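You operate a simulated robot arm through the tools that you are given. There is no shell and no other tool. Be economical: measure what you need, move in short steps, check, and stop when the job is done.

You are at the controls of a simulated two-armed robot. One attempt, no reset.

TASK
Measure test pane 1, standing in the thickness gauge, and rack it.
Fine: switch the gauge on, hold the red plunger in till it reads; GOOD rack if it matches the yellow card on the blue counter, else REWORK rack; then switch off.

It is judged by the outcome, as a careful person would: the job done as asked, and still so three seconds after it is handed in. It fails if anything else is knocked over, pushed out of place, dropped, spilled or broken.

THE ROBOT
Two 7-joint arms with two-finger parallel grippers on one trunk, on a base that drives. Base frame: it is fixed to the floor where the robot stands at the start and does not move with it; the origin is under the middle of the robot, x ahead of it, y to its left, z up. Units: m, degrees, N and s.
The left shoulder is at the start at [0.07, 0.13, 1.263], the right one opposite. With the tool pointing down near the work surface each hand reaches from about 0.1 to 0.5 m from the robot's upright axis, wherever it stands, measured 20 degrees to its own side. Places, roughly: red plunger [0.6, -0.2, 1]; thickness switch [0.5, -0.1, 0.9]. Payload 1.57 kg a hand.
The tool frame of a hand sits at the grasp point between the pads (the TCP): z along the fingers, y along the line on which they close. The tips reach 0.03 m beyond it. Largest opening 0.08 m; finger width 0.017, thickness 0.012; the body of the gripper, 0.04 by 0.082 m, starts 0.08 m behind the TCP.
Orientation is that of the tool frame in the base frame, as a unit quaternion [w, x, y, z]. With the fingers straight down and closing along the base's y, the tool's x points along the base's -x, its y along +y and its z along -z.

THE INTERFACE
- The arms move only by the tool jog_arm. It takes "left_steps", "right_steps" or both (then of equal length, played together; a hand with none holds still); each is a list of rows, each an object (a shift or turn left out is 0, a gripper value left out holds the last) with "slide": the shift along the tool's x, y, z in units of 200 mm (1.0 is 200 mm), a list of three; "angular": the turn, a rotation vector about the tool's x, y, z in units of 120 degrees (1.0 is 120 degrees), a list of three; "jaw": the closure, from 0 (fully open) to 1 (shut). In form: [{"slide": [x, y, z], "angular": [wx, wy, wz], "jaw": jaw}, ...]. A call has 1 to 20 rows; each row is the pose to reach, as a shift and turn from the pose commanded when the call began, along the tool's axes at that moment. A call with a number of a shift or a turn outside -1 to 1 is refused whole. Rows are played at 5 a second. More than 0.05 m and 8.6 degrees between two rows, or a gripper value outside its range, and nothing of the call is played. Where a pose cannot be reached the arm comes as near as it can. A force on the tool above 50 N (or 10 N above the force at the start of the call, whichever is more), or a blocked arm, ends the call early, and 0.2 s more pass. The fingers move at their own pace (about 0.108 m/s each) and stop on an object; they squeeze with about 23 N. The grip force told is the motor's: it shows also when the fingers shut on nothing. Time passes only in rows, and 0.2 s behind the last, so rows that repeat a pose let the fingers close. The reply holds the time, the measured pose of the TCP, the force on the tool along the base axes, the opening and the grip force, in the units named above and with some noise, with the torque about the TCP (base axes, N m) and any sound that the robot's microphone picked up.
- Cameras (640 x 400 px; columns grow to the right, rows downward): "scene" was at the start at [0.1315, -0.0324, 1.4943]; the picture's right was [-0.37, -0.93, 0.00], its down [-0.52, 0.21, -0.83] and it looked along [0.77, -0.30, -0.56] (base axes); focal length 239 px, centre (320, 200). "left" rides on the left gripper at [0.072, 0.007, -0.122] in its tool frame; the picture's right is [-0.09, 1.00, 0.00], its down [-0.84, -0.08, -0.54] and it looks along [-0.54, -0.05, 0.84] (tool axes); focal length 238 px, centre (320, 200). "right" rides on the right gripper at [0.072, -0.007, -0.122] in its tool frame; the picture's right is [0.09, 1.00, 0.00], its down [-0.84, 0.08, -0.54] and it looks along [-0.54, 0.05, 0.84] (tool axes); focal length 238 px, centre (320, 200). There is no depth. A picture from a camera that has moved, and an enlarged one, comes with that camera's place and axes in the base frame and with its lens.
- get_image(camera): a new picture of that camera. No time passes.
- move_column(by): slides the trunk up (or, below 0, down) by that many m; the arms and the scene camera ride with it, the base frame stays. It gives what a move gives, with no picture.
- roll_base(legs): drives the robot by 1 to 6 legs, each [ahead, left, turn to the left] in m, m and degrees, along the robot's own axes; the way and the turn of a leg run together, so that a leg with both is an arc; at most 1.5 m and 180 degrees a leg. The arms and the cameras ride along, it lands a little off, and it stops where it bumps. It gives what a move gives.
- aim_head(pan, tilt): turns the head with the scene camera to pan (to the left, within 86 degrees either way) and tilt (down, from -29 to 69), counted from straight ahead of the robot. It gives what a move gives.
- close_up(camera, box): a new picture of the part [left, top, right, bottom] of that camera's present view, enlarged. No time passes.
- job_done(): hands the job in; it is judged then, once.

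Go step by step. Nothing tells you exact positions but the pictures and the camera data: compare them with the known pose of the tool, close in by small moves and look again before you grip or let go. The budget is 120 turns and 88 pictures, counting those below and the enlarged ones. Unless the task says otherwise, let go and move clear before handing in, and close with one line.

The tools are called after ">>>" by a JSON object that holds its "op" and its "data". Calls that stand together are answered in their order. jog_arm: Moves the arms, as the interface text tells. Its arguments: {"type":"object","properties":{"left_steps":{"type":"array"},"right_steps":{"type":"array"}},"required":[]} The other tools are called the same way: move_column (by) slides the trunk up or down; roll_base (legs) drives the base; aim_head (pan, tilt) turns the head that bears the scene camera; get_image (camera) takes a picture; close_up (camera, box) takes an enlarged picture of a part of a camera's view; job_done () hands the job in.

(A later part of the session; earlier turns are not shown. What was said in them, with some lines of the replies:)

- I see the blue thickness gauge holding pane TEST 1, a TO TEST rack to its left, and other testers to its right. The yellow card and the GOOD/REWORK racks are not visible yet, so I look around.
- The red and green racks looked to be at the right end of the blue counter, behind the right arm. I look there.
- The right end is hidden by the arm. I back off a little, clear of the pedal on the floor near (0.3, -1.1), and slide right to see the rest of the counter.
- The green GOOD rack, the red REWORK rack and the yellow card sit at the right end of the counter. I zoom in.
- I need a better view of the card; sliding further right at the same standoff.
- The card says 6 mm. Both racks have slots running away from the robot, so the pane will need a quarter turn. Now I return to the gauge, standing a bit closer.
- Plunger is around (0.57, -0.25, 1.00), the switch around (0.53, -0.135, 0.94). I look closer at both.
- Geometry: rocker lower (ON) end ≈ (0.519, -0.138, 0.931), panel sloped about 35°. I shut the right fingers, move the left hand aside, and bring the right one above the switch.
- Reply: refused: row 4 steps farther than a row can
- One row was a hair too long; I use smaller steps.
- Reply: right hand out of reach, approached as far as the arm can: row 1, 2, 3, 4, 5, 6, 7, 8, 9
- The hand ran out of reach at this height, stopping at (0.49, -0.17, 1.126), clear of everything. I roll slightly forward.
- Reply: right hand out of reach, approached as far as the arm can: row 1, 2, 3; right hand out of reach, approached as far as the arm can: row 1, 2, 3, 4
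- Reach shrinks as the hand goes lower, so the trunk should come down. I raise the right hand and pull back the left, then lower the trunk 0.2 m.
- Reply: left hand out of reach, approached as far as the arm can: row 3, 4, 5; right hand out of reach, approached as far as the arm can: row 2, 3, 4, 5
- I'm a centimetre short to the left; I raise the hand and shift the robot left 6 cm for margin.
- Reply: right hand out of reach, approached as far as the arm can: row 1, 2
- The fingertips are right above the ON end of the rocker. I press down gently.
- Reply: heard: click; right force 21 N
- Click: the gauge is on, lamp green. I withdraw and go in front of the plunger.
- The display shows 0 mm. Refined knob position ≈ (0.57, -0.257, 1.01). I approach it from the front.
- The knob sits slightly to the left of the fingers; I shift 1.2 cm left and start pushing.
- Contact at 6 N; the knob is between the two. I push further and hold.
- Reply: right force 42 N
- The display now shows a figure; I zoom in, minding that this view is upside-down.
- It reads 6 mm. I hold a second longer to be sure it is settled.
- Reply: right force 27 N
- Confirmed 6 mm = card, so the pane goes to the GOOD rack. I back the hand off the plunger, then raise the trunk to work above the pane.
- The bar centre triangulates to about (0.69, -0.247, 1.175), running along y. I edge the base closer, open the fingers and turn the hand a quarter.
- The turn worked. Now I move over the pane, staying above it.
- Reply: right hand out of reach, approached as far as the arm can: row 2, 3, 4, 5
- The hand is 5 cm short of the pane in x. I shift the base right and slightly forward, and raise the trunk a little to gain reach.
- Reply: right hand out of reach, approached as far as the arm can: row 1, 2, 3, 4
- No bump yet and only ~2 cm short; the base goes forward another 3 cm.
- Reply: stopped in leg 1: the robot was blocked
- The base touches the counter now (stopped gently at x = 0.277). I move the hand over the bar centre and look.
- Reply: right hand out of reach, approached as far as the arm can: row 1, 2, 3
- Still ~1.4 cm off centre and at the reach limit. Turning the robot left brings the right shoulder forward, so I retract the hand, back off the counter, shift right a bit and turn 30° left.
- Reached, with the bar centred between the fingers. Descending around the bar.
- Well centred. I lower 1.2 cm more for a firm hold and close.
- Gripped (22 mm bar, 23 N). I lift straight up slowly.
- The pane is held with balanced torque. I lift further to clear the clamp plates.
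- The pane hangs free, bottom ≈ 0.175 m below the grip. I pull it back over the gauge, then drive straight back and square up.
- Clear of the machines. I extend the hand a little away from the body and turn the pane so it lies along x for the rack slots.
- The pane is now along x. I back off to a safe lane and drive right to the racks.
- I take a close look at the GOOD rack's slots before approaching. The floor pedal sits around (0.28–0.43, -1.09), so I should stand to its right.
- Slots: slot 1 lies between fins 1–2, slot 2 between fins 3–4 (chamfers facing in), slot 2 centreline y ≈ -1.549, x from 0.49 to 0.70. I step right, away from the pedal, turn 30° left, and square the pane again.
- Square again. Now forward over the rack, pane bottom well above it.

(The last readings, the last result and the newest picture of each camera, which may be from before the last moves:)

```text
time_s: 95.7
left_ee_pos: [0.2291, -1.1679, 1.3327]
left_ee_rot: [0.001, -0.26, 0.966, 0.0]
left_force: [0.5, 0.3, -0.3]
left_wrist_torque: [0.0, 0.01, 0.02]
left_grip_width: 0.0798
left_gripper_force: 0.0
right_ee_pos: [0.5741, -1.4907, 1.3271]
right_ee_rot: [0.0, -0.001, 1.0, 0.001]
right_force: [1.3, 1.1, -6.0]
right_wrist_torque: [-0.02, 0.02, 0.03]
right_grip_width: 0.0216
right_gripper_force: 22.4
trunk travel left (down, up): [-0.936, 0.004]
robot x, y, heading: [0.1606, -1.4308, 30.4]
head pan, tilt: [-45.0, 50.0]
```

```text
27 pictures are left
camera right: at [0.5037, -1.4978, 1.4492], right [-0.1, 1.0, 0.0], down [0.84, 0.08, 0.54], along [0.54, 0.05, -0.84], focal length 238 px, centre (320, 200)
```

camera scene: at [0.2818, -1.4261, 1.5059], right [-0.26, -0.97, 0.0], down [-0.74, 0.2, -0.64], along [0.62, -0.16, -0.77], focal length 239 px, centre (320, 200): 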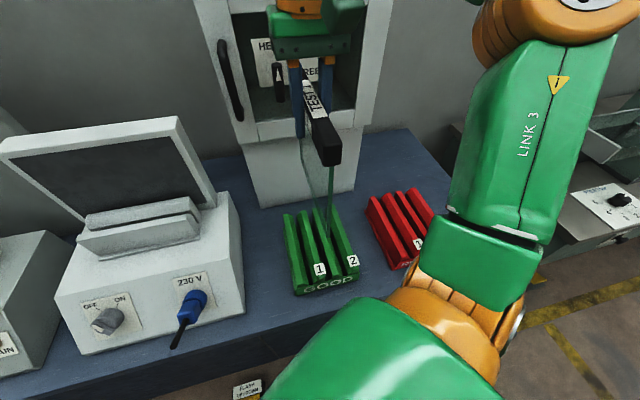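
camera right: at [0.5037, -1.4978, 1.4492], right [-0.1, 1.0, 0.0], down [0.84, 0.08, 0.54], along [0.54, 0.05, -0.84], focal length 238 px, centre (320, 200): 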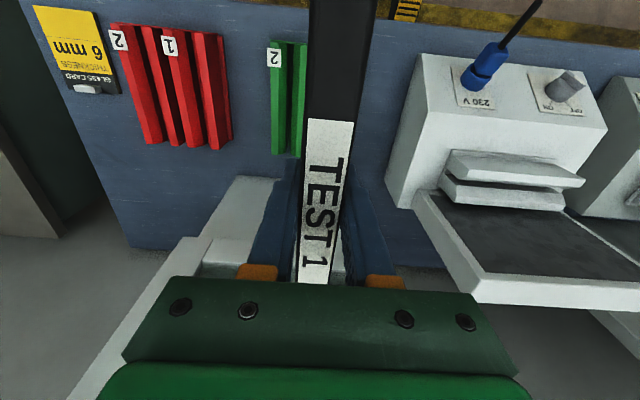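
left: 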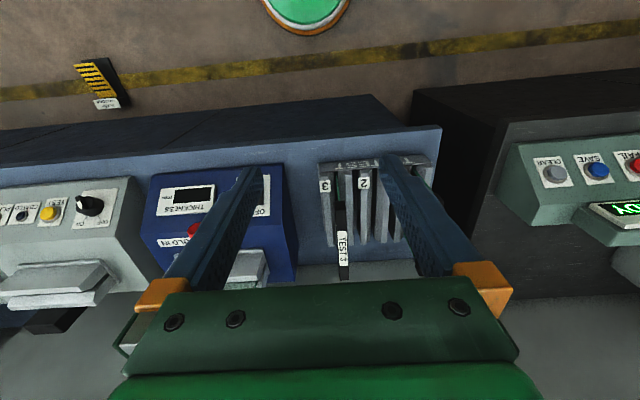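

I move over slot 2 and lower to about 8 cm above the fins, then check alignment.

>>> {"op": "jog_arm", "data": {"right_steps": [{"slide": [-0.05, -0.15, 0]}, {"slide": [-0.11, -0.29, 0]}, {"slide": [-0.11, -0.29, 0.16]}, {"slide": [-0.11, -0.29, 0.32]}, {"slide": [-0.11, -0.29, 0.48]}, {"slide": [-0.11, -0.29, 0.65]}, {"slide": [-0.11, -0.29, 0.65]}]}}

>>> {"op": "close_up", "data": {"camera": "scene", "box": [250, 140, 410, 300]}}

>>> {"op": "get_image", "data": {"camera": "right"}}

```text
time_s: 97.3
left_ee_pos: [0.2278, -1.168, 1.3316]
left_ee_rot: [0.0, -0.26, 0.966, 0.001]
left_force: [0.8, 0.2, 0.2]
left_wrist_torque: [0.03, -0.01, 0.02]
left_grip_width: 0.0802
left_gripper_force: 0.0
right_ee_pos: [0.5966, -1.5488, 1.1966]
right_ee_rot: [-0.001, -0.003, 1.0, 0.002]
right_force: [0.0, -0.2, -5.8]
right_wrist_torque: [0.0, -0.01, -0.03]
right_grip_width: 0.0219
right_gripper_force: 23.0
trunk travel left (down, up): [-0.936, 0.004]
robot x, y, heading: [0.1652, -1.4294, 30.1]
head pan, tilt: [-45.0, 50.0]
```

```text
2.50 times, centred on (330, 220) of scene
camera zoom: at [0.2811, -1.426, 1.5059], right [-0.26, -0.97, 0.0], down [-0.74, 0.2, -0.64], along [0.62, -0.16, -0.77], focal length 598 px, centre (295, 150)
```

zoom: 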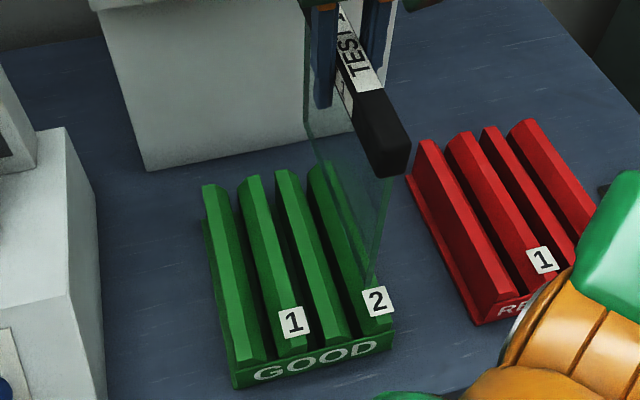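

```text
25 pictures are left
camera right: at [0.5255, -1.5555, 1.3185], right [-0.1, 1.0, 0.0], down [0.84, 0.08, 0.54], along [0.54, 0.06, -0.84], focal length 238 px, centre (320, 200)
```

right: 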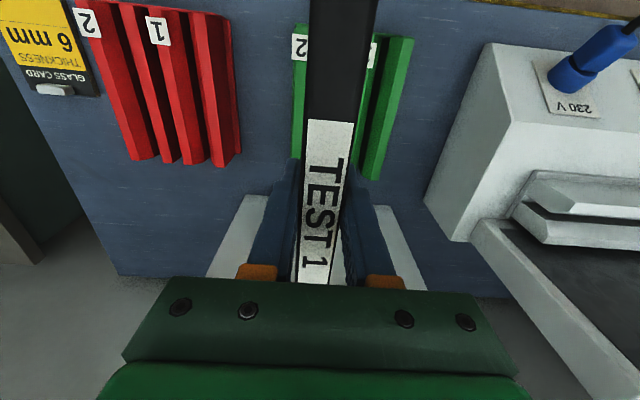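

Alignment looks right within a few mm. I nudge (+8 mm x, +2 mm y) and lower to just above the fins for another check.

>>> {"op": "jog_arm", "data": {"right_steps": [{"slide": [-0.04, 0.01, 0.1]}, {"slide": [-0.04, 0.01, 0.2]}, {"slide": [-0.04, 0.01, 0.3]}, {"slide": [-0.04, 0.01, 0.36]}, {"slide": [-0.04, 0.01, 0.36]}]}}

>>> {"op": "close_up", "data": {"camera": "scene", "box": [280, 170, 380, 300]}}

```text
time_s: 98.5
left_ee_pos: [0.2284, -1.168, 1.3325]
left_ee_rot: [0.001, -0.26, 0.966, 0.001]
left_force: [0.5, -1.1, -0.3]
left_wrist_torque: [0.02, 0.0, -0.01]
left_grip_width: 0.0798
left_gripper_force: 0.0
right_ee_pos: [0.6041, -1.5469, 1.1255]
right_ee_rot: [0.0, -0.002, 1.0, 0.001]
right_force: [0.2, -0.5, -6.7]
right_wrist_torque: [0.0, 0.02, -0.01]
right_grip_width: 0.0219
right_gripper_force: 23.0
trunk travel left (down, up): [-0.936, 0.004]
robot x, y, heading: [0.1643, -1.4343, 30.0]
head pan, tilt: [-45.0, 50.0]
```

```text
3.08 times, centred on (330, 235) of scene
camera zoom: at [0.2815, -1.4264, 1.5059], right [-0.26, -0.97, 0.0], down [-0.74, 0.2, -0.64], along [0.62, -0.16, -0.77], focal length 736 px, centre (289, 92)
```

zoom: 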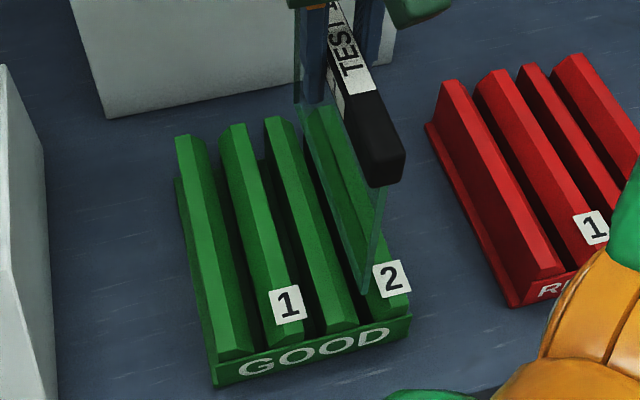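

The pane's bottom edge is in line with slot 2. I lower into it in small steps.

>>> {"op": "jog_arm", "data": {"right_steps": [{"slide": [0, 0, 0.04]}, {"slide": [0, 0, 0.08]}, {"slide": [0, 0, 0.12]}, {"slide": [0, 0, 0.16]}, {"slide": [0, 0, 0.2]}, {"slide": [0, 0, 0.2]}]}}

>>> {"op": "close_up", "data": {"camera": "scene", "box": [280, 170, 380, 300]}}

```text
time_s: 99.9
left_ee_pos: [0.229, -1.168, 1.3322]
left_ee_rot: [0.001, -0.26, 0.966, -0.001]
left_force: [0.7, -0.2, 0.3]
left_wrist_torque: [0.0, -0.03, 0.0]
left_grip_width: 0.08
left_gripper_force: 0.1
right_ee_pos: [0.6032, -1.5454, 1.0854]
right_ee_rot: [0.0, -0.002, 1.0, 0.002]
right_force: [-0.2, 0.6, -6.1]
right_wrist_torque: [0.02, 0.05, 0.0]
right_grip_width: 0.0219
right_gripper_force: 23.1
trunk travel left (down, up): [-0.936, 0.004]
robot x, y, heading: [0.1636, -1.4335, 30.3]
head pan, tilt: [-45.0, 50.0]
```

```text
3.08 times, centred on (330, 235) of scene
camera zoom: at [0.2812, -1.4265, 1.5059], right [-0.26, -0.97, 0.0], down [-0.74, 0.2, -0.64], along [0.62, -0.16, -0.77], focal length 736 px, centre (289, 92)
```

zoom: 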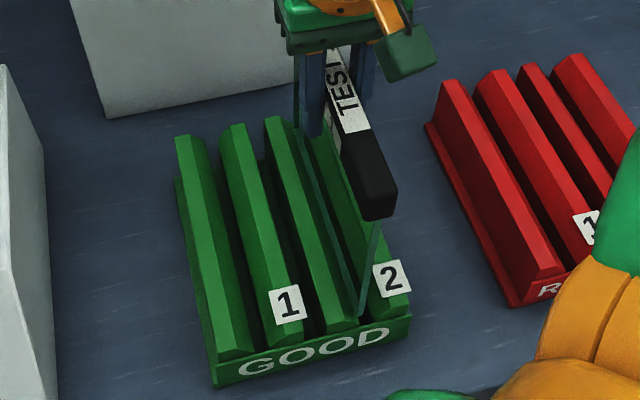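

It is entering slot 2 without side force. Continuing down.

>>> {"op": "jog_arm", "data": {"right_steps": [{"slide": [0, 0, 0.03]}, {"slide": [0, 0, 0.06]}, {"slide": [0, 0, 0.09]}, {"slide": [0, 0, 0.12]}, {"slide": [0, 0, 0.12]}]}}

>>> {"op": "close_up", "data": {"camera": "scene", "box": [280, 170, 380, 300]}}

```text
time_s: 101.1
left_ee_pos: [0.2287, -1.1718, 1.3338]
left_ee_rot: [0.0, -0.259, 0.966, 0.001]
left_force: [-0.2, 0.0, -0.2]
left_wrist_torque: [0.01, -0.02, -0.02]
left_grip_width: 0.0803
left_gripper_force: 0.2
right_ee_pos: [0.6035, -1.5482, 1.0608]
right_ee_rot: [0.001, -0.002, 1.0, 0.003]
right_force: [-0.2, -4.9, -4.6]
right_wrist_torque: [-0.64, -0.18, -0.14]
right_grip_width: 0.0216
right_gripper_force: 23.0
trunk travel left (down, up): [-0.936, 0.004]
robot x, y, heading: [0.1622, -1.4327, 30.0]
head pan, tilt: [-45.0, 50.0]
```

```text
3.08 times, centred on (330, 235) of scene
camera zoom: at [0.2811, -1.429, 1.5059], right [-0.26, -0.97, 0.0], down [-0.74, 0.2, -0.64], along [0.62, -0.16, -0.77], focal length 736 px, centre (289, 92)
```

zoom: 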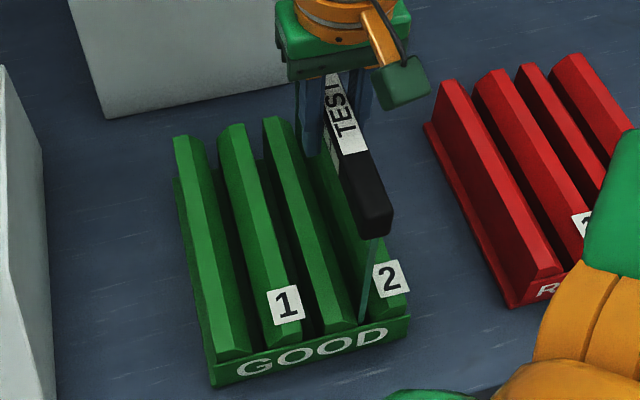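

A light side load says the pane touches fin 3; I ease 3 mm to the right and keep lowering.

>>> {"op": "jog_arm", "data": {"right_steps": [{"slide": [0, -0.018, 0]}, {"slide": [0, -0.018, 0.03]}, {"slide": [0, -0.018, 0.06]}, {"slide": [0, -0.018, 0.08]}, {"slide": [0, -0.018, 0.08]}]}}

```text
time_s: 102.3
left_ee_pos: [0.2287, -1.1693, 1.3331]
left_ee_rot: [0.001, -0.259, 0.966, -0.001]
left_force: [-0.2, 0.6, -0.1]
left_wrist_torque: [-0.01, 0.02, 0.01]
left_grip_width: 0.0798
left_gripper_force: 0.1
right_ee_pos: [0.604, -1.5501, 1.0445]
right_ee_rot: [0.0, -0.002, 1.0, 0.002]
right_force: [0.2, -0.9, -6.9]
right_wrist_torque: [-0.05, 0.02, -0.04]
right_grip_width: 0.0219
right_gripper_force: 22.7
trunk travel left (down, up): [-0.936, 0.004]
robot x, y, heading: [0.1644, -1.4337, 30.1]
head pan, tilt: [-45.0, 50.0]
```

>>> {"op": "jog_arm", "data": {"right_steps": [{"slide": [0, 0, 0.02]}, {"slide": [0, 0, 0.04]}, {"slide": [0, 0, 0.06]}, {"slide": [0, 0, 0.08]}, {"slide": [0, 0, 0.08]}]}}

>>> {"op": "close_up", "data": {"camera": "scene", "box": [280, 170, 380, 300]}}

```text
time_s: 103.5
left_ee_pos: [0.2291, -1.1693, 1.3328]
left_ee_rot: [0.001, -0.26, 0.966, 0.0]
left_force: [0.1, -0.8, -0.2]
left_wrist_torque: [-0.01, -0.03, 0.0]
left_grip_width: 0.0802
left_gripper_force: 0.1
right_ee_pos: [0.6035, -1.5492, 1.0297]
right_ee_rot: [0.0, -0.002, 1.0, 0.002]
right_force: [0.4, -1.5, -6.1]
right_wrist_torque: [-0.12, 0.0, -0.07]
right_grip_width: 0.0218
right_gripper_force: 23.1
trunk travel left (down, up): [-0.936, 0.004]
robot x, y, heading: [0.1665, -1.4326, 30.3]
head pan, tilt: [-45.0, 50.0]
```

```text
3.08 times, centred on (330, 235) of scene
camera zoom: at [0.2811, -1.4269, 1.5059], right [-0.26, -0.97, 0.0], down [-0.74, 0.2, -0.64], along [0.62, -0.16, -0.77], focal length 736 px, centre (289, 92)
```

zoom: 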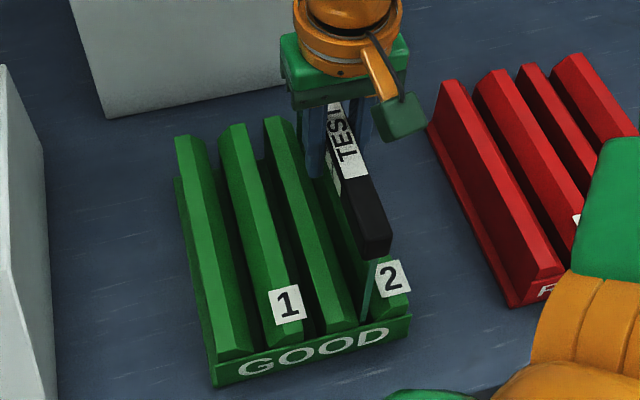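

>>> {"op": "jog_arm", "data": {"right_steps": [{"slide": [0, -0.005, 0.02]}, {"slide": [0, -0.005, 0.04]}, {"slide": [0, -0.005, 0.06]}, {"slide": [0, -0.005, 0.08]}, {"slide": [0, -0.005, 0.08]}]}}

```text
time_s: 104.7
left_ee_pos: [0.2229, -1.1689, 1.3331]
left_ee_rot: [0.002, -0.26, 0.966, -0.001]
left_force: [-0.9, -0.7, 0.1]
left_wrist_torque: [0.0, 0.0, -0.01]
left_grip_width: 0.0803
left_gripper_force: 0.1
right_ee_pos: [0.6004, -1.5508, 1.0144]
right_ee_rot: [0.002, -0.002, 1.0, 0.002]
right_force: [5.4, -2.7, 31.2]
right_wrist_torque: [-0.53, 0.0, -0.15]
right_grip_width: 0.0217
right_gripper_force: 23.1
trunk travel left (down, up): [-0.936, 0.004]
robot x, y, heading: [0.1618, -1.4289, 30.3]
head pan, tilt: [-45.0, 50.0]
```

It has bottomed (31 N up). I relieve the force slightly and look before releasing.

>>> {"op": "jog_arm", "data": {"right_steps": [{"slide": [0, 0, -0.02]}, {"slide": [0, 0, -0.02]}]}}

>>> {"op": "close_up", "data": {"camera": "scene", "box": [280, 170, 380, 300]}}

>>> {"op": "get_image", "data": {"camera": "right"}}

```text
time_s: 105.3
left_ee_pos: [0.2294, -1.1698, 1.3333]
left_ee_rot: [0.001, -0.26, 0.966, 0.0]
left_force: [0.8, -0.1, -0.5]
left_wrist_torque: [0.02, 0.02, -0.01]
left_grip_width: 0.0798
left_gripper_force: 0.1
right_ee_pos: [0.6029, -1.5509, 1.0165]
right_ee_rot: [-0.002, -0.002, 1.0, 0.002]
right_force: [-0.3, 0.0, -5.4]
right_wrist_torque: [0.0, 0.01, 0.05]
right_grip_width: 0.0217
right_gripper_force: 23.2
trunk travel left (down, up): [-0.936, 0.004]
robot x, y, heading: [0.1626, -1.4317, 30.1]
head pan, tilt: [-45.0, 50.0]
```

```text
3.08 times, centred on (330, 235) of scene
camera zoom: at [0.2817, -1.4269, 1.5055], right [-0.26, -0.97, 0.0], down [-0.74, 0.2, -0.64], along [0.62, -0.16, -0.77], focal length 736 px, centre (289, 92)
```

zoom: 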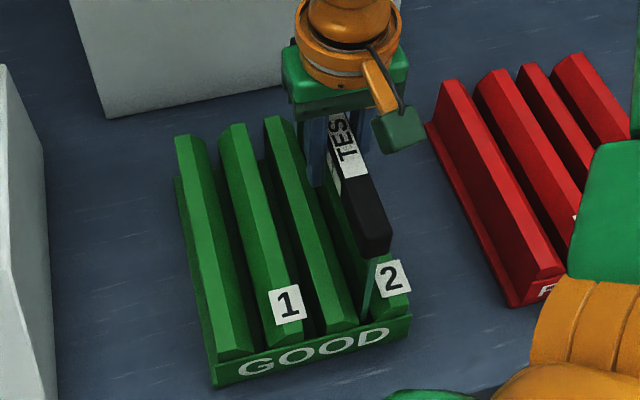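

```text
19 pictures are left
camera right: at [0.5334, -1.5578, 1.1381], right [-0.1, 1.0, 0.0], down [0.84, 0.08, 0.54], along [0.54, 0.05, -0.84], focal length 238 px, centre (320, 200)
```

right: 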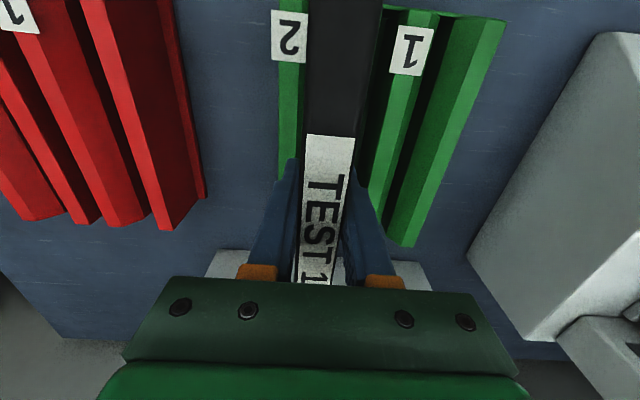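

The pane sits in slot 2, just about touching the bottom. I set it down the last 2 mm and open the fingers gently.

>>> {"op": "jog_arm", "data": {"right_steps": [{"slide": [0, 0, 0.01]}, {"slide": [0, 0, 0.013]}, {"slide": [0, 0, 0.013], "jaw": 0.65}, {"slide": [0, 0, 0.013], "jaw": 0.5}, {"slide": [0, 0, 0.013], "jaw": 0.35}, {"slide": [0, 0, 0.013], "jaw": 0.35}]}}

>>> {"op": "get_image", "data": {"camera": "right"}}

```text
time_s: 106.7
left_ee_pos: [0.228, -1.1681, 1.3328]
left_ee_rot: [0.002, -0.26, 0.966, 0.001]
left_force: [1.0, 0.2, 1.0]
left_wrist_torque: [-0.01, 0.02, -0.02]
left_grip_width: 0.0801
left_gripper_force: 0.0
right_ee_pos: [0.604, -1.5514, 1.0143]
right_ee_rot: [0.0, -0.001, 1.0, 0.001]
right_force: [0.3, -0.7, 0.4]
right_wrist_torque: [0.01, 0.0, 0.01]
right_grip_width: 0.0522
right_gripper_force: 0.0
trunk travel left (down, up): [-0.936, 0.004]
robot x, y, heading: [0.165, -1.4337, 30.2]
head pan, tilt: [-45.0, 50.0]
```

```text
18 pictures are left
camera right: at [0.5324, -1.557, 1.1369], right [-0.1, 1.0, 0.0], down [0.84, 0.08, 0.54], along [0.54, 0.05, -0.84], focal length 238 px, centre (320, 200)
```

right: 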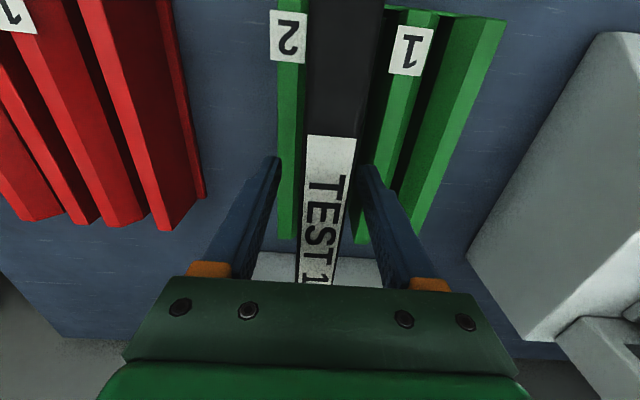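

Released and standing upright. I rise straight up, clear of it.

>>> {"op": "jog_arm", "data": {"right_steps": [{"slide": [0, 0, -0.1]}, {"slide": [0, 0, -0.25]}, {"slide": [0, 0, -0.45]}, {"slide": [0, 0, -0.65]}, {"slide": [0, 0, -0.85]}, {"slide": [0, 0, -1.0]}, {"slide": [0, 0, -1.0]}]}}

>>> {"op": "get_image", "data": {"camera": "scene"}}

```text
time_s: 108.3
left_ee_pos: [0.2273, -1.1684, 1.3328]
left_ee_rot: [0.001, -0.26, 0.966, 0.001]
left_force: [0.1, 0.1, 0.4]
left_wrist_torque: [-0.01, 0.0, 0.0]
left_grip_width: 0.0799
left_gripper_force: 0.0
right_ee_pos: [0.6027, -1.5521, 1.2147]
right_ee_rot: [0.001, -0.003, 1.0, 0.002]
right_force: [0.0, -0.2, 0.6]
right_wrist_torque: [0.02, 0.01, -0.06]
right_grip_width: 0.0518
right_gripper_force: 0.0
trunk travel left (down, up): [-0.936, 0.004]
robot x, y, heading: [0.1645, -1.4353, 30.2]
head pan, tilt: [-45.0, 50.0]
```

```text
17 pictures are left
camera scene: at [0.2796, -1.4261, 1.5061], right [-0.26, -0.97, 0.0], down [-0.74, 0.2, -0.64], along [0.62, -0.16, -0.77], focal length 239 px, centre (320, 200)
```

scene: 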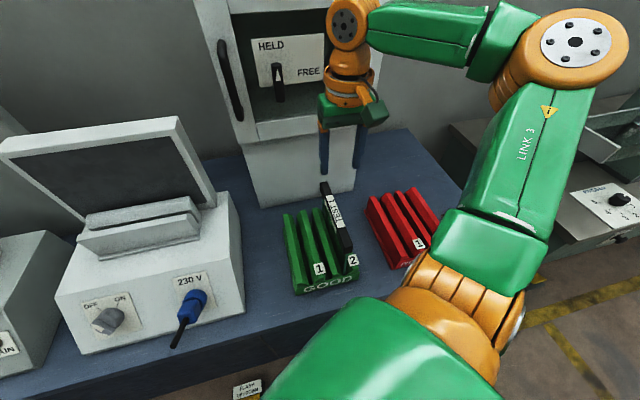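

TEST 1 stands in GOOD slot 2. Now back to the gauge to switch it off, via the same safe lane.

>>> {"op": "roll_base", "data": {"legs": [[-0.27, 0.155, 0], [0, 0, -30.2], [-0.2, 0, 0], [0, 1.46, 0], [0.4, 0, 0]]}}

```text
time_s: 122.0
left_ee_pos: [0.2276, 0.2252, 1.3345]
left_ee_rot: [0.003, -0.003, 1.0, 0.0]
left_force: [-0.7, -0.3, -0.5]
left_wrist_torque: [-0.02, -0.01, 0.0]
left_grip_width: 0.0801
left_gripper_force: 0.0
right_ee_pos: [0.3618, -0.2936, 1.2162]
right_ee_rot: [0.002, 0.255, 0.967, 0.001]
right_force: [0.2, 0.6, 0.9]
right_wrist_torque: [0.01, 0.01, 0.0]
right_grip_width: 0.052
right_gripper_force: 0.0
trunk travel left (down, up): [-0.936, 0.004]
robot x, y, heading: [0.0411, 0.0301, 0.5]
head pan, tilt: [-45.0, 50.0]
```

>>> {"op": "roll_base", "data": {"legs": [[0.135, 0, 0]]}}

>>> {"op": "jog_arm", "data": {"right_steps": [{"angular": [0, 0, -0.065], "jaw": 1}, {"angular": [0, 0, -0.13]}, {"angular": [0, 0, -0.195]}, {"angular": [0, 0, -0.25]}, {"angular": [0, 0, -0.25]}]}}

>>> {"op": "aim_head", "data": {"pan": -20, "tilt": 45}}

```text
time_s: 123.3
left_ee_pos: [0.3588, 0.2271, 1.3335]
left_ee_rot: [0.004, -0.003, 1.0, 0.0]
left_force: [-0.8, -0.8, -0.5]
left_wrist_torque: [0.02, -0.05, -0.01]
left_grip_width: 0.0798
left_gripper_force: 0.0
right_ee_pos: [0.4952, -0.2934, 1.2161]
right_ee_rot: [0.003, 0.255, 0.967, 0.002]
right_force: [-0.1, 0.3, 0.7]
right_wrist_torque: [0.01, -0.03, 0.03]
right_grip_width: 0.0517
right_gripper_force: 0.0
trunk travel left (down, up): [-0.936, 0.004]
robot x, y, heading: [0.1787, 0.0301, 0.1]
head pan, tilt: [-45.0, 50.0]
```

```text
time_s: 124.5
left_ee_pos: [0.3657, 0.2262, 1.333]
left_ee_rot: [0.001, -0.002, 1.0, 0.0]
left_force: [-1.4, 0.5, 0.4]
left_wrist_torque: [0.02, -0.02, -0.01]
left_grip_width: 0.0799
left_gripper_force: 0.2
right_ee_pos: [0.5013, -0.2921, 1.2156]
right_ee_rot: [0.002, -0.004, 1.0, 0.001]
right_force: [-0.3, -0.3, -0.9]
right_wrist_torque: [0.01, 0.02, -0.01]
right_grip_width: 0.0001
right_gripper_force: 21.3
trunk travel left (down, up): [-0.936, 0.004]
robot x, y, heading: [0.1766, 0.0316, 0.3]
head pan, tilt: [-45.0, 50.0]
```

```text
time_s: 125.4
left_ee_pos: [0.3658, 0.2264, 1.3323]
left_ee_rot: [0.001, -0.003, 1.0, -0.001]
left_force: [0.4, 0.3, -0.7]
left_wrist_torque: [0.02, 0.04, 0.0]
left_grip_width: 0.0799
left_gripper_force: 0.1
right_ee_pos: [0.4996, -0.2933, 1.2162]
right_ee_rot: [0.002, -0.004, 1.0, 0.001]
right_force: [0.2, -0.2, -0.7]
right_wrist_torque: [0.02, -0.01, 0.0]
right_grip_width: 0.0
right_gripper_force: 21.0
trunk travel left (down, up): [-0.936, 0.004]
robot x, y, heading: [0.1797, 0.0292, 0.3]
head pan, tilt: [-20.0, 45.0]
```

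>>> {"op": "jog_arm", "data": {"right_steps": [{"slide": [0.1, 0.1, -0.1]}, {"slide": [0.2, 0.2, -0.2]}, {"slide": [0.2, 0.2, -0.25]}, {"slide": [0.2, 0.2, -0.25]}]}}

>>> {"op": "move_column", "data": {"by": -0.235}}

>>> {"op": "get_image", "data": {"camera": "scene"}}

```text
time_s: 126.4
left_ee_pos: [0.367, 0.2253, 1.331]
left_ee_rot: [0.0, -0.003, 1.0, 0.001]
left_force: [-0.9, 0.3, 0.9]
left_wrist_torque: [-0.01, 0.02, -0.02]
left_grip_width: 0.0796
left_gripper_force: 0.0
right_ee_pos: [0.4623, -0.2536, 1.2648]
right_ee_rot: [0.001, -0.003, 1.0, 0.001]
right_force: [-0.7, 0.0, -0.9]
right_wrist_torque: [0.03, 0.03, 0.01]
right_grip_width: 0.0
right_gripper_force: 21.2
trunk travel left (down, up): [-0.936, 0.004]
robot x, y, heading: [0.1762, 0.0317, 0.4]
head pan, tilt: [-20.0, 45.0]
```

```text
time_s: 128.8
left_ee_pos: [0.3661, 0.2265, 1.0978]
left_ee_rot: [0.002, -0.001, 1.0, -0.001]
left_force: [-0.1, -0.5, 0.7]
left_wrist_torque: [0.0, 0.04, -0.01]
left_grip_width: 0.0801
left_gripper_force: 0.0
right_ee_pos: [0.4598, -0.2517, 1.031]
right_ee_rot: [0.0, -0.003, 1.0, 0.001]
right_force: [0.8, 0.0, 0.1]
right_wrist_torque: [0.02, -0.01, -0.02]
right_grip_width: 0.0001
right_gripper_force: 21.3
trunk travel left (down, up): [-0.701, 0.239]
robot x, y, heading: [0.1777, 0.0306, 0.5]
head pan, tilt: [-20.0, 45.0]
```

```text
16 pictures are left
camera scene: at [0.3044, 0.0033, 1.278], right [-0.34, -0.94, 0.0], down [-0.67, 0.24, -0.71], along [0.67, -0.24, -0.71], focal length 239 px, centre (320, 200)
```

scene: 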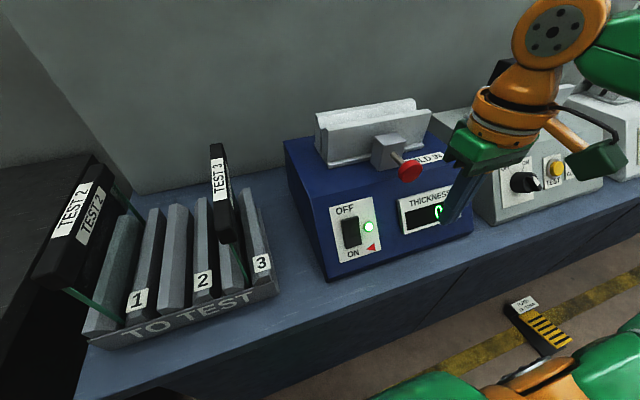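

Now over to the OFF end of the rocker, moving left first and then forward.

>>> {"op": "jog_arm", "data": {"right_steps": [{"slide": [0, 0.2, 0]}, {"slide": [0, 0.4, 0]}, {"slide": [0, 0.575, 0]}, {"slide": [-0.2, 0.575, 0]}, {"slide": [-0.415, 0.575, 0]}, {"slide": [-0.415, 0.575, 0.06]}, {"slide": [-0.415, 0.575, 0.06]}]}}

>>> {"op": "get_image", "data": {"camera": "right"}}

>>> {"op": "close_up", "data": {"camera": "scene", "box": [300, 150, 460, 290]}}

```text
time_s: 130.4
left_ee_pos: [0.3652, 0.2252, 1.098]
left_ee_rot: [0.002, -0.002, 1.0, -0.002]
left_force: [-0.3, 0.1, -0.6]
left_wrist_torque: [0.02, -0.01, -0.02]
left_grip_width: 0.0799
left_gripper_force: 0.0
right_ee_pos: [0.5416, -0.1371, 1.019]
right_ee_rot: [0.002, -0.004, 1.0, 0.001]
right_force: [0.1, -0.2, 0.0]
right_wrist_torque: [0.03, 0.0, -0.04]
right_grip_width: 0.0
right_gripper_force: 21.1
trunk travel left (down, up): [-0.701, 0.239]
robot x, y, heading: [0.1793, 0.0318, 0.7]
head pan, tilt: [-20.0, 45.0]
```

```text
15 pictures are left
camera right: at [0.4714, -0.1442, 1.1407], right [-0.1, 0.99, 0.0], down [0.83, 0.08, 0.54], along [0.54, 0.06, -0.84], focal length 238 px, centre (320, 200)
```

right: 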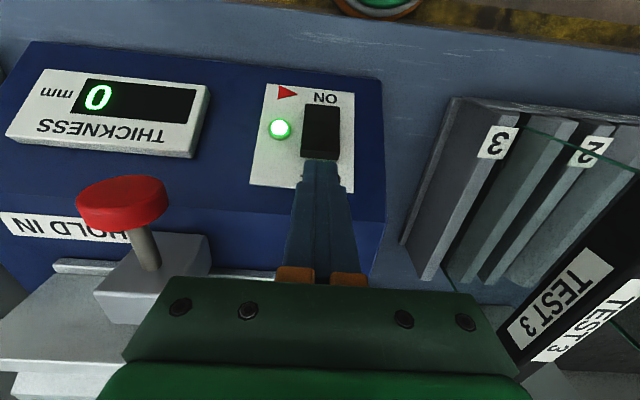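

```text
2.86 times, centred on (380, 220) of scene
camera zoom: at [0.3043, 0.0034, 1.278], right [-0.34, -0.94, 0.0], down [-0.67, 0.24, -0.71], along [0.67, -0.24, -0.71], focal length 683 px, centre (149, 143)
```

zoom: 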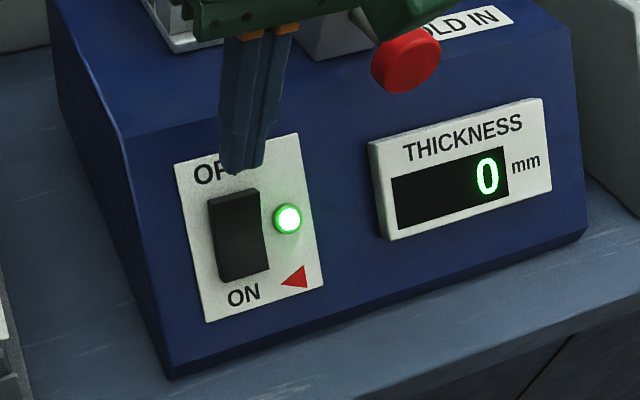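

The tip is over the OFF end. Pressing down step by step.

>>> {"op": "jog_arm", "data": {"right_steps": [{"slide": [0.015, 0, 0.05]}, {"slide": [0.015, 0, 0.1]}, {"slide": [0.015, 0, 0.14]}, {"slide": [0.015, 0, 0.17]}, {"slide": [0.015, 0, 0.2]}, {"slide": [0.015, 0, 0.22]}]}}

>>> {"op": "get_image", "data": {"camera": "right"}}

```text
time_s: 131.5
left_ee_pos: [0.3672, 0.2264, 1.0976]
left_ee_rot: [0.001, -0.003, 1.0, -0.001]
left_force: [-0.7, 0.3, -0.1]
left_wrist_torque: [-0.02, -0.03, 0.0]
left_grip_width: 0.0799
left_gripper_force: 0.1
right_ee_pos: [0.5448, -0.1377, 0.9885]
right_ee_rot: [0.012, -0.002, 1.0, 0.001]
right_force: [5.8, -1.2, 7.5]
right_wrist_torque: [-0.1, -0.14, 0.04]
right_grip_width: 0.0
right_gripper_force: 21.5
trunk travel left (down, up): [-0.701, 0.239]
robot x, y, heading: [0.1764, 0.0307, 0.5]
head pan, tilt: [-20.0, 45.0]
heard: click
stopped in row 5 (right hand): the force on the tool passed its limit at 58 N (the readings are from after the stop); the commanded pose is now the measured one
```

```text
13 pictures are left
camera right: at [0.4713, -0.144, 1.109], right [-0.1, 1.0, 0.0], down [0.82, 0.08, 0.56], along [0.56, 0.06, -0.83], focal length 238 px, centre (320, 200)
```

right: 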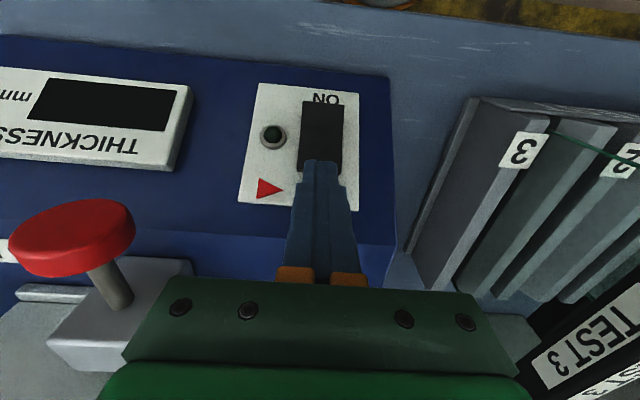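

Click: lamp out, display dark, pointer at OFF. I raise the hand clear, drive back, and take a last look.

>>> {"op": "jog_arm", "data": {"right_steps": [{"slide": [0.02, 0, -0.1]}, {"slide": [0.08, 0, -0.25]}, {"slide": [0.25, 0, -0.3]}, {"slide": [0.4, 0, -0.35]}, {"slide": [0.4, 0, -0.35]}]}}

>>> {"op": "roll_base", "data": {"legs": [[-0.25, 0, 0]]}}

>>> {"op": "aim_head", "data": {"pan": -35, "tilt": 25}}

>>> {"op": "get_image", "data": {"camera": "scene"}}

```text
time_s: 132.7
left_ee_pos: [0.3672, 0.2266, 1.0974]
left_ee_rot: [0.001, -0.003, 1.0, -0.001]
left_force: [0.9, 0.1, -0.3]
left_wrist_torque: [-0.05, 0.02, 0.03]
left_grip_width: 0.0803
left_gripper_force: 0.0
right_ee_pos: [0.4612, -0.1371, 1.056]
right_ee_rot: [0.01, -0.003, 1.0, 0.002]
right_force: [0.1, 0.2, 0.1]
right_wrist_torque: [0.01, 0.0, 0.01]
right_grip_width: 0.0002
right_gripper_force: 20.9
trunk travel left (down, up): [-0.701, 0.239]
robot x, y, heading: [0.1789, 0.0304, 0.3]
head pan, tilt: [-20.0, 45.0]
```

```text
time_s: 134.5
left_ee_pos: [0.1177, 0.2239, 1.0969]
left_ee_rot: [0.001, -0.003, 1.0, 0.0]
left_force: [0.1, 1.0, -0.8]
left_wrist_torque: [0.01, 0.01, -0.01]
left_grip_width: 0.0799
left_gripper_force: 0.1
right_ee_pos: [0.2142, -0.1391, 1.0552]
right_ee_rot: [0.011, -0.003, 1.0, 0.002]
right_force: [0.2, -0.2, 0.3]
right_wrist_torque: [-0.05, 0.02, 0.01]
right_grip_width: 0.0
right_gripper_force: 20.7
trunk travel left (down, up): [-0.701, 0.239]
robot x, y, heading: [-0.0686, 0.0301, 0.3]
head pan, tilt: [-20.0, 45.0]
```

```text
time_s: 135.3
left_ee_pos: [0.1171, 0.224, 1.0973]
left_ee_rot: [0.002, -0.003, 1.0, -0.001]
left_force: [0.5, 0.5, 0.3]
left_wrist_torque: [0.03, 0.0, 0.0]
left_grip_width: 0.0798
left_gripper_force: 0.1
right_ee_pos: [0.2127, -0.1382, 1.0561]
right_ee_rot: [0.011, -0.004, 1.0, 0.002]
right_force: [0.5, -0.5, -0.7]
right_wrist_torque: [0.02, 0.0, 0.0]
right_grip_width: 0.0
right_gripper_force: 21.2
trunk travel left (down, up): [-0.701, 0.239]
robot x, y, heading: [-0.0717, 0.0301, 0.3]
head pan, tilt: [-35.0, 25.0]
```

```text
12 pictures are left
camera scene: at [0.0551, -0.0232, 1.3085], right [-0.57, -0.82, 0.0], down [-0.35, 0.24, -0.91], along [0.75, -0.51, -0.42], focal length 239 px, centre (320, 200)
```

scene: 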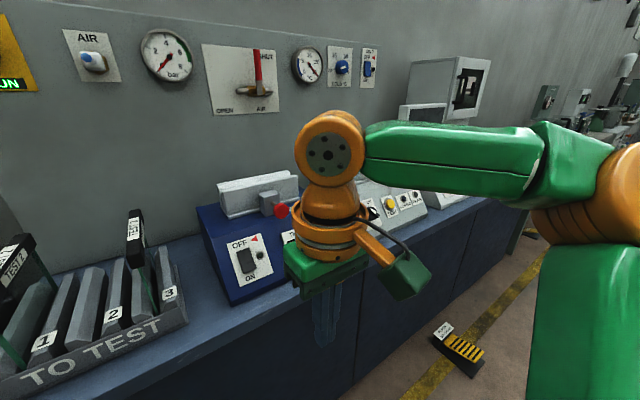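

The gauge is off and nothing has been disturbed. The pane was left standing in GOOD slot 2, and the hands are clear, so I hand the job in.

>>> {"op": "job_done", "data": {}}

```text
The job is handed in.
```

Test pane 1 read 6 mm, which matches the yellow card, so I racked it in slot 2 of the GOOD rack and then switched the thickness gauge off.
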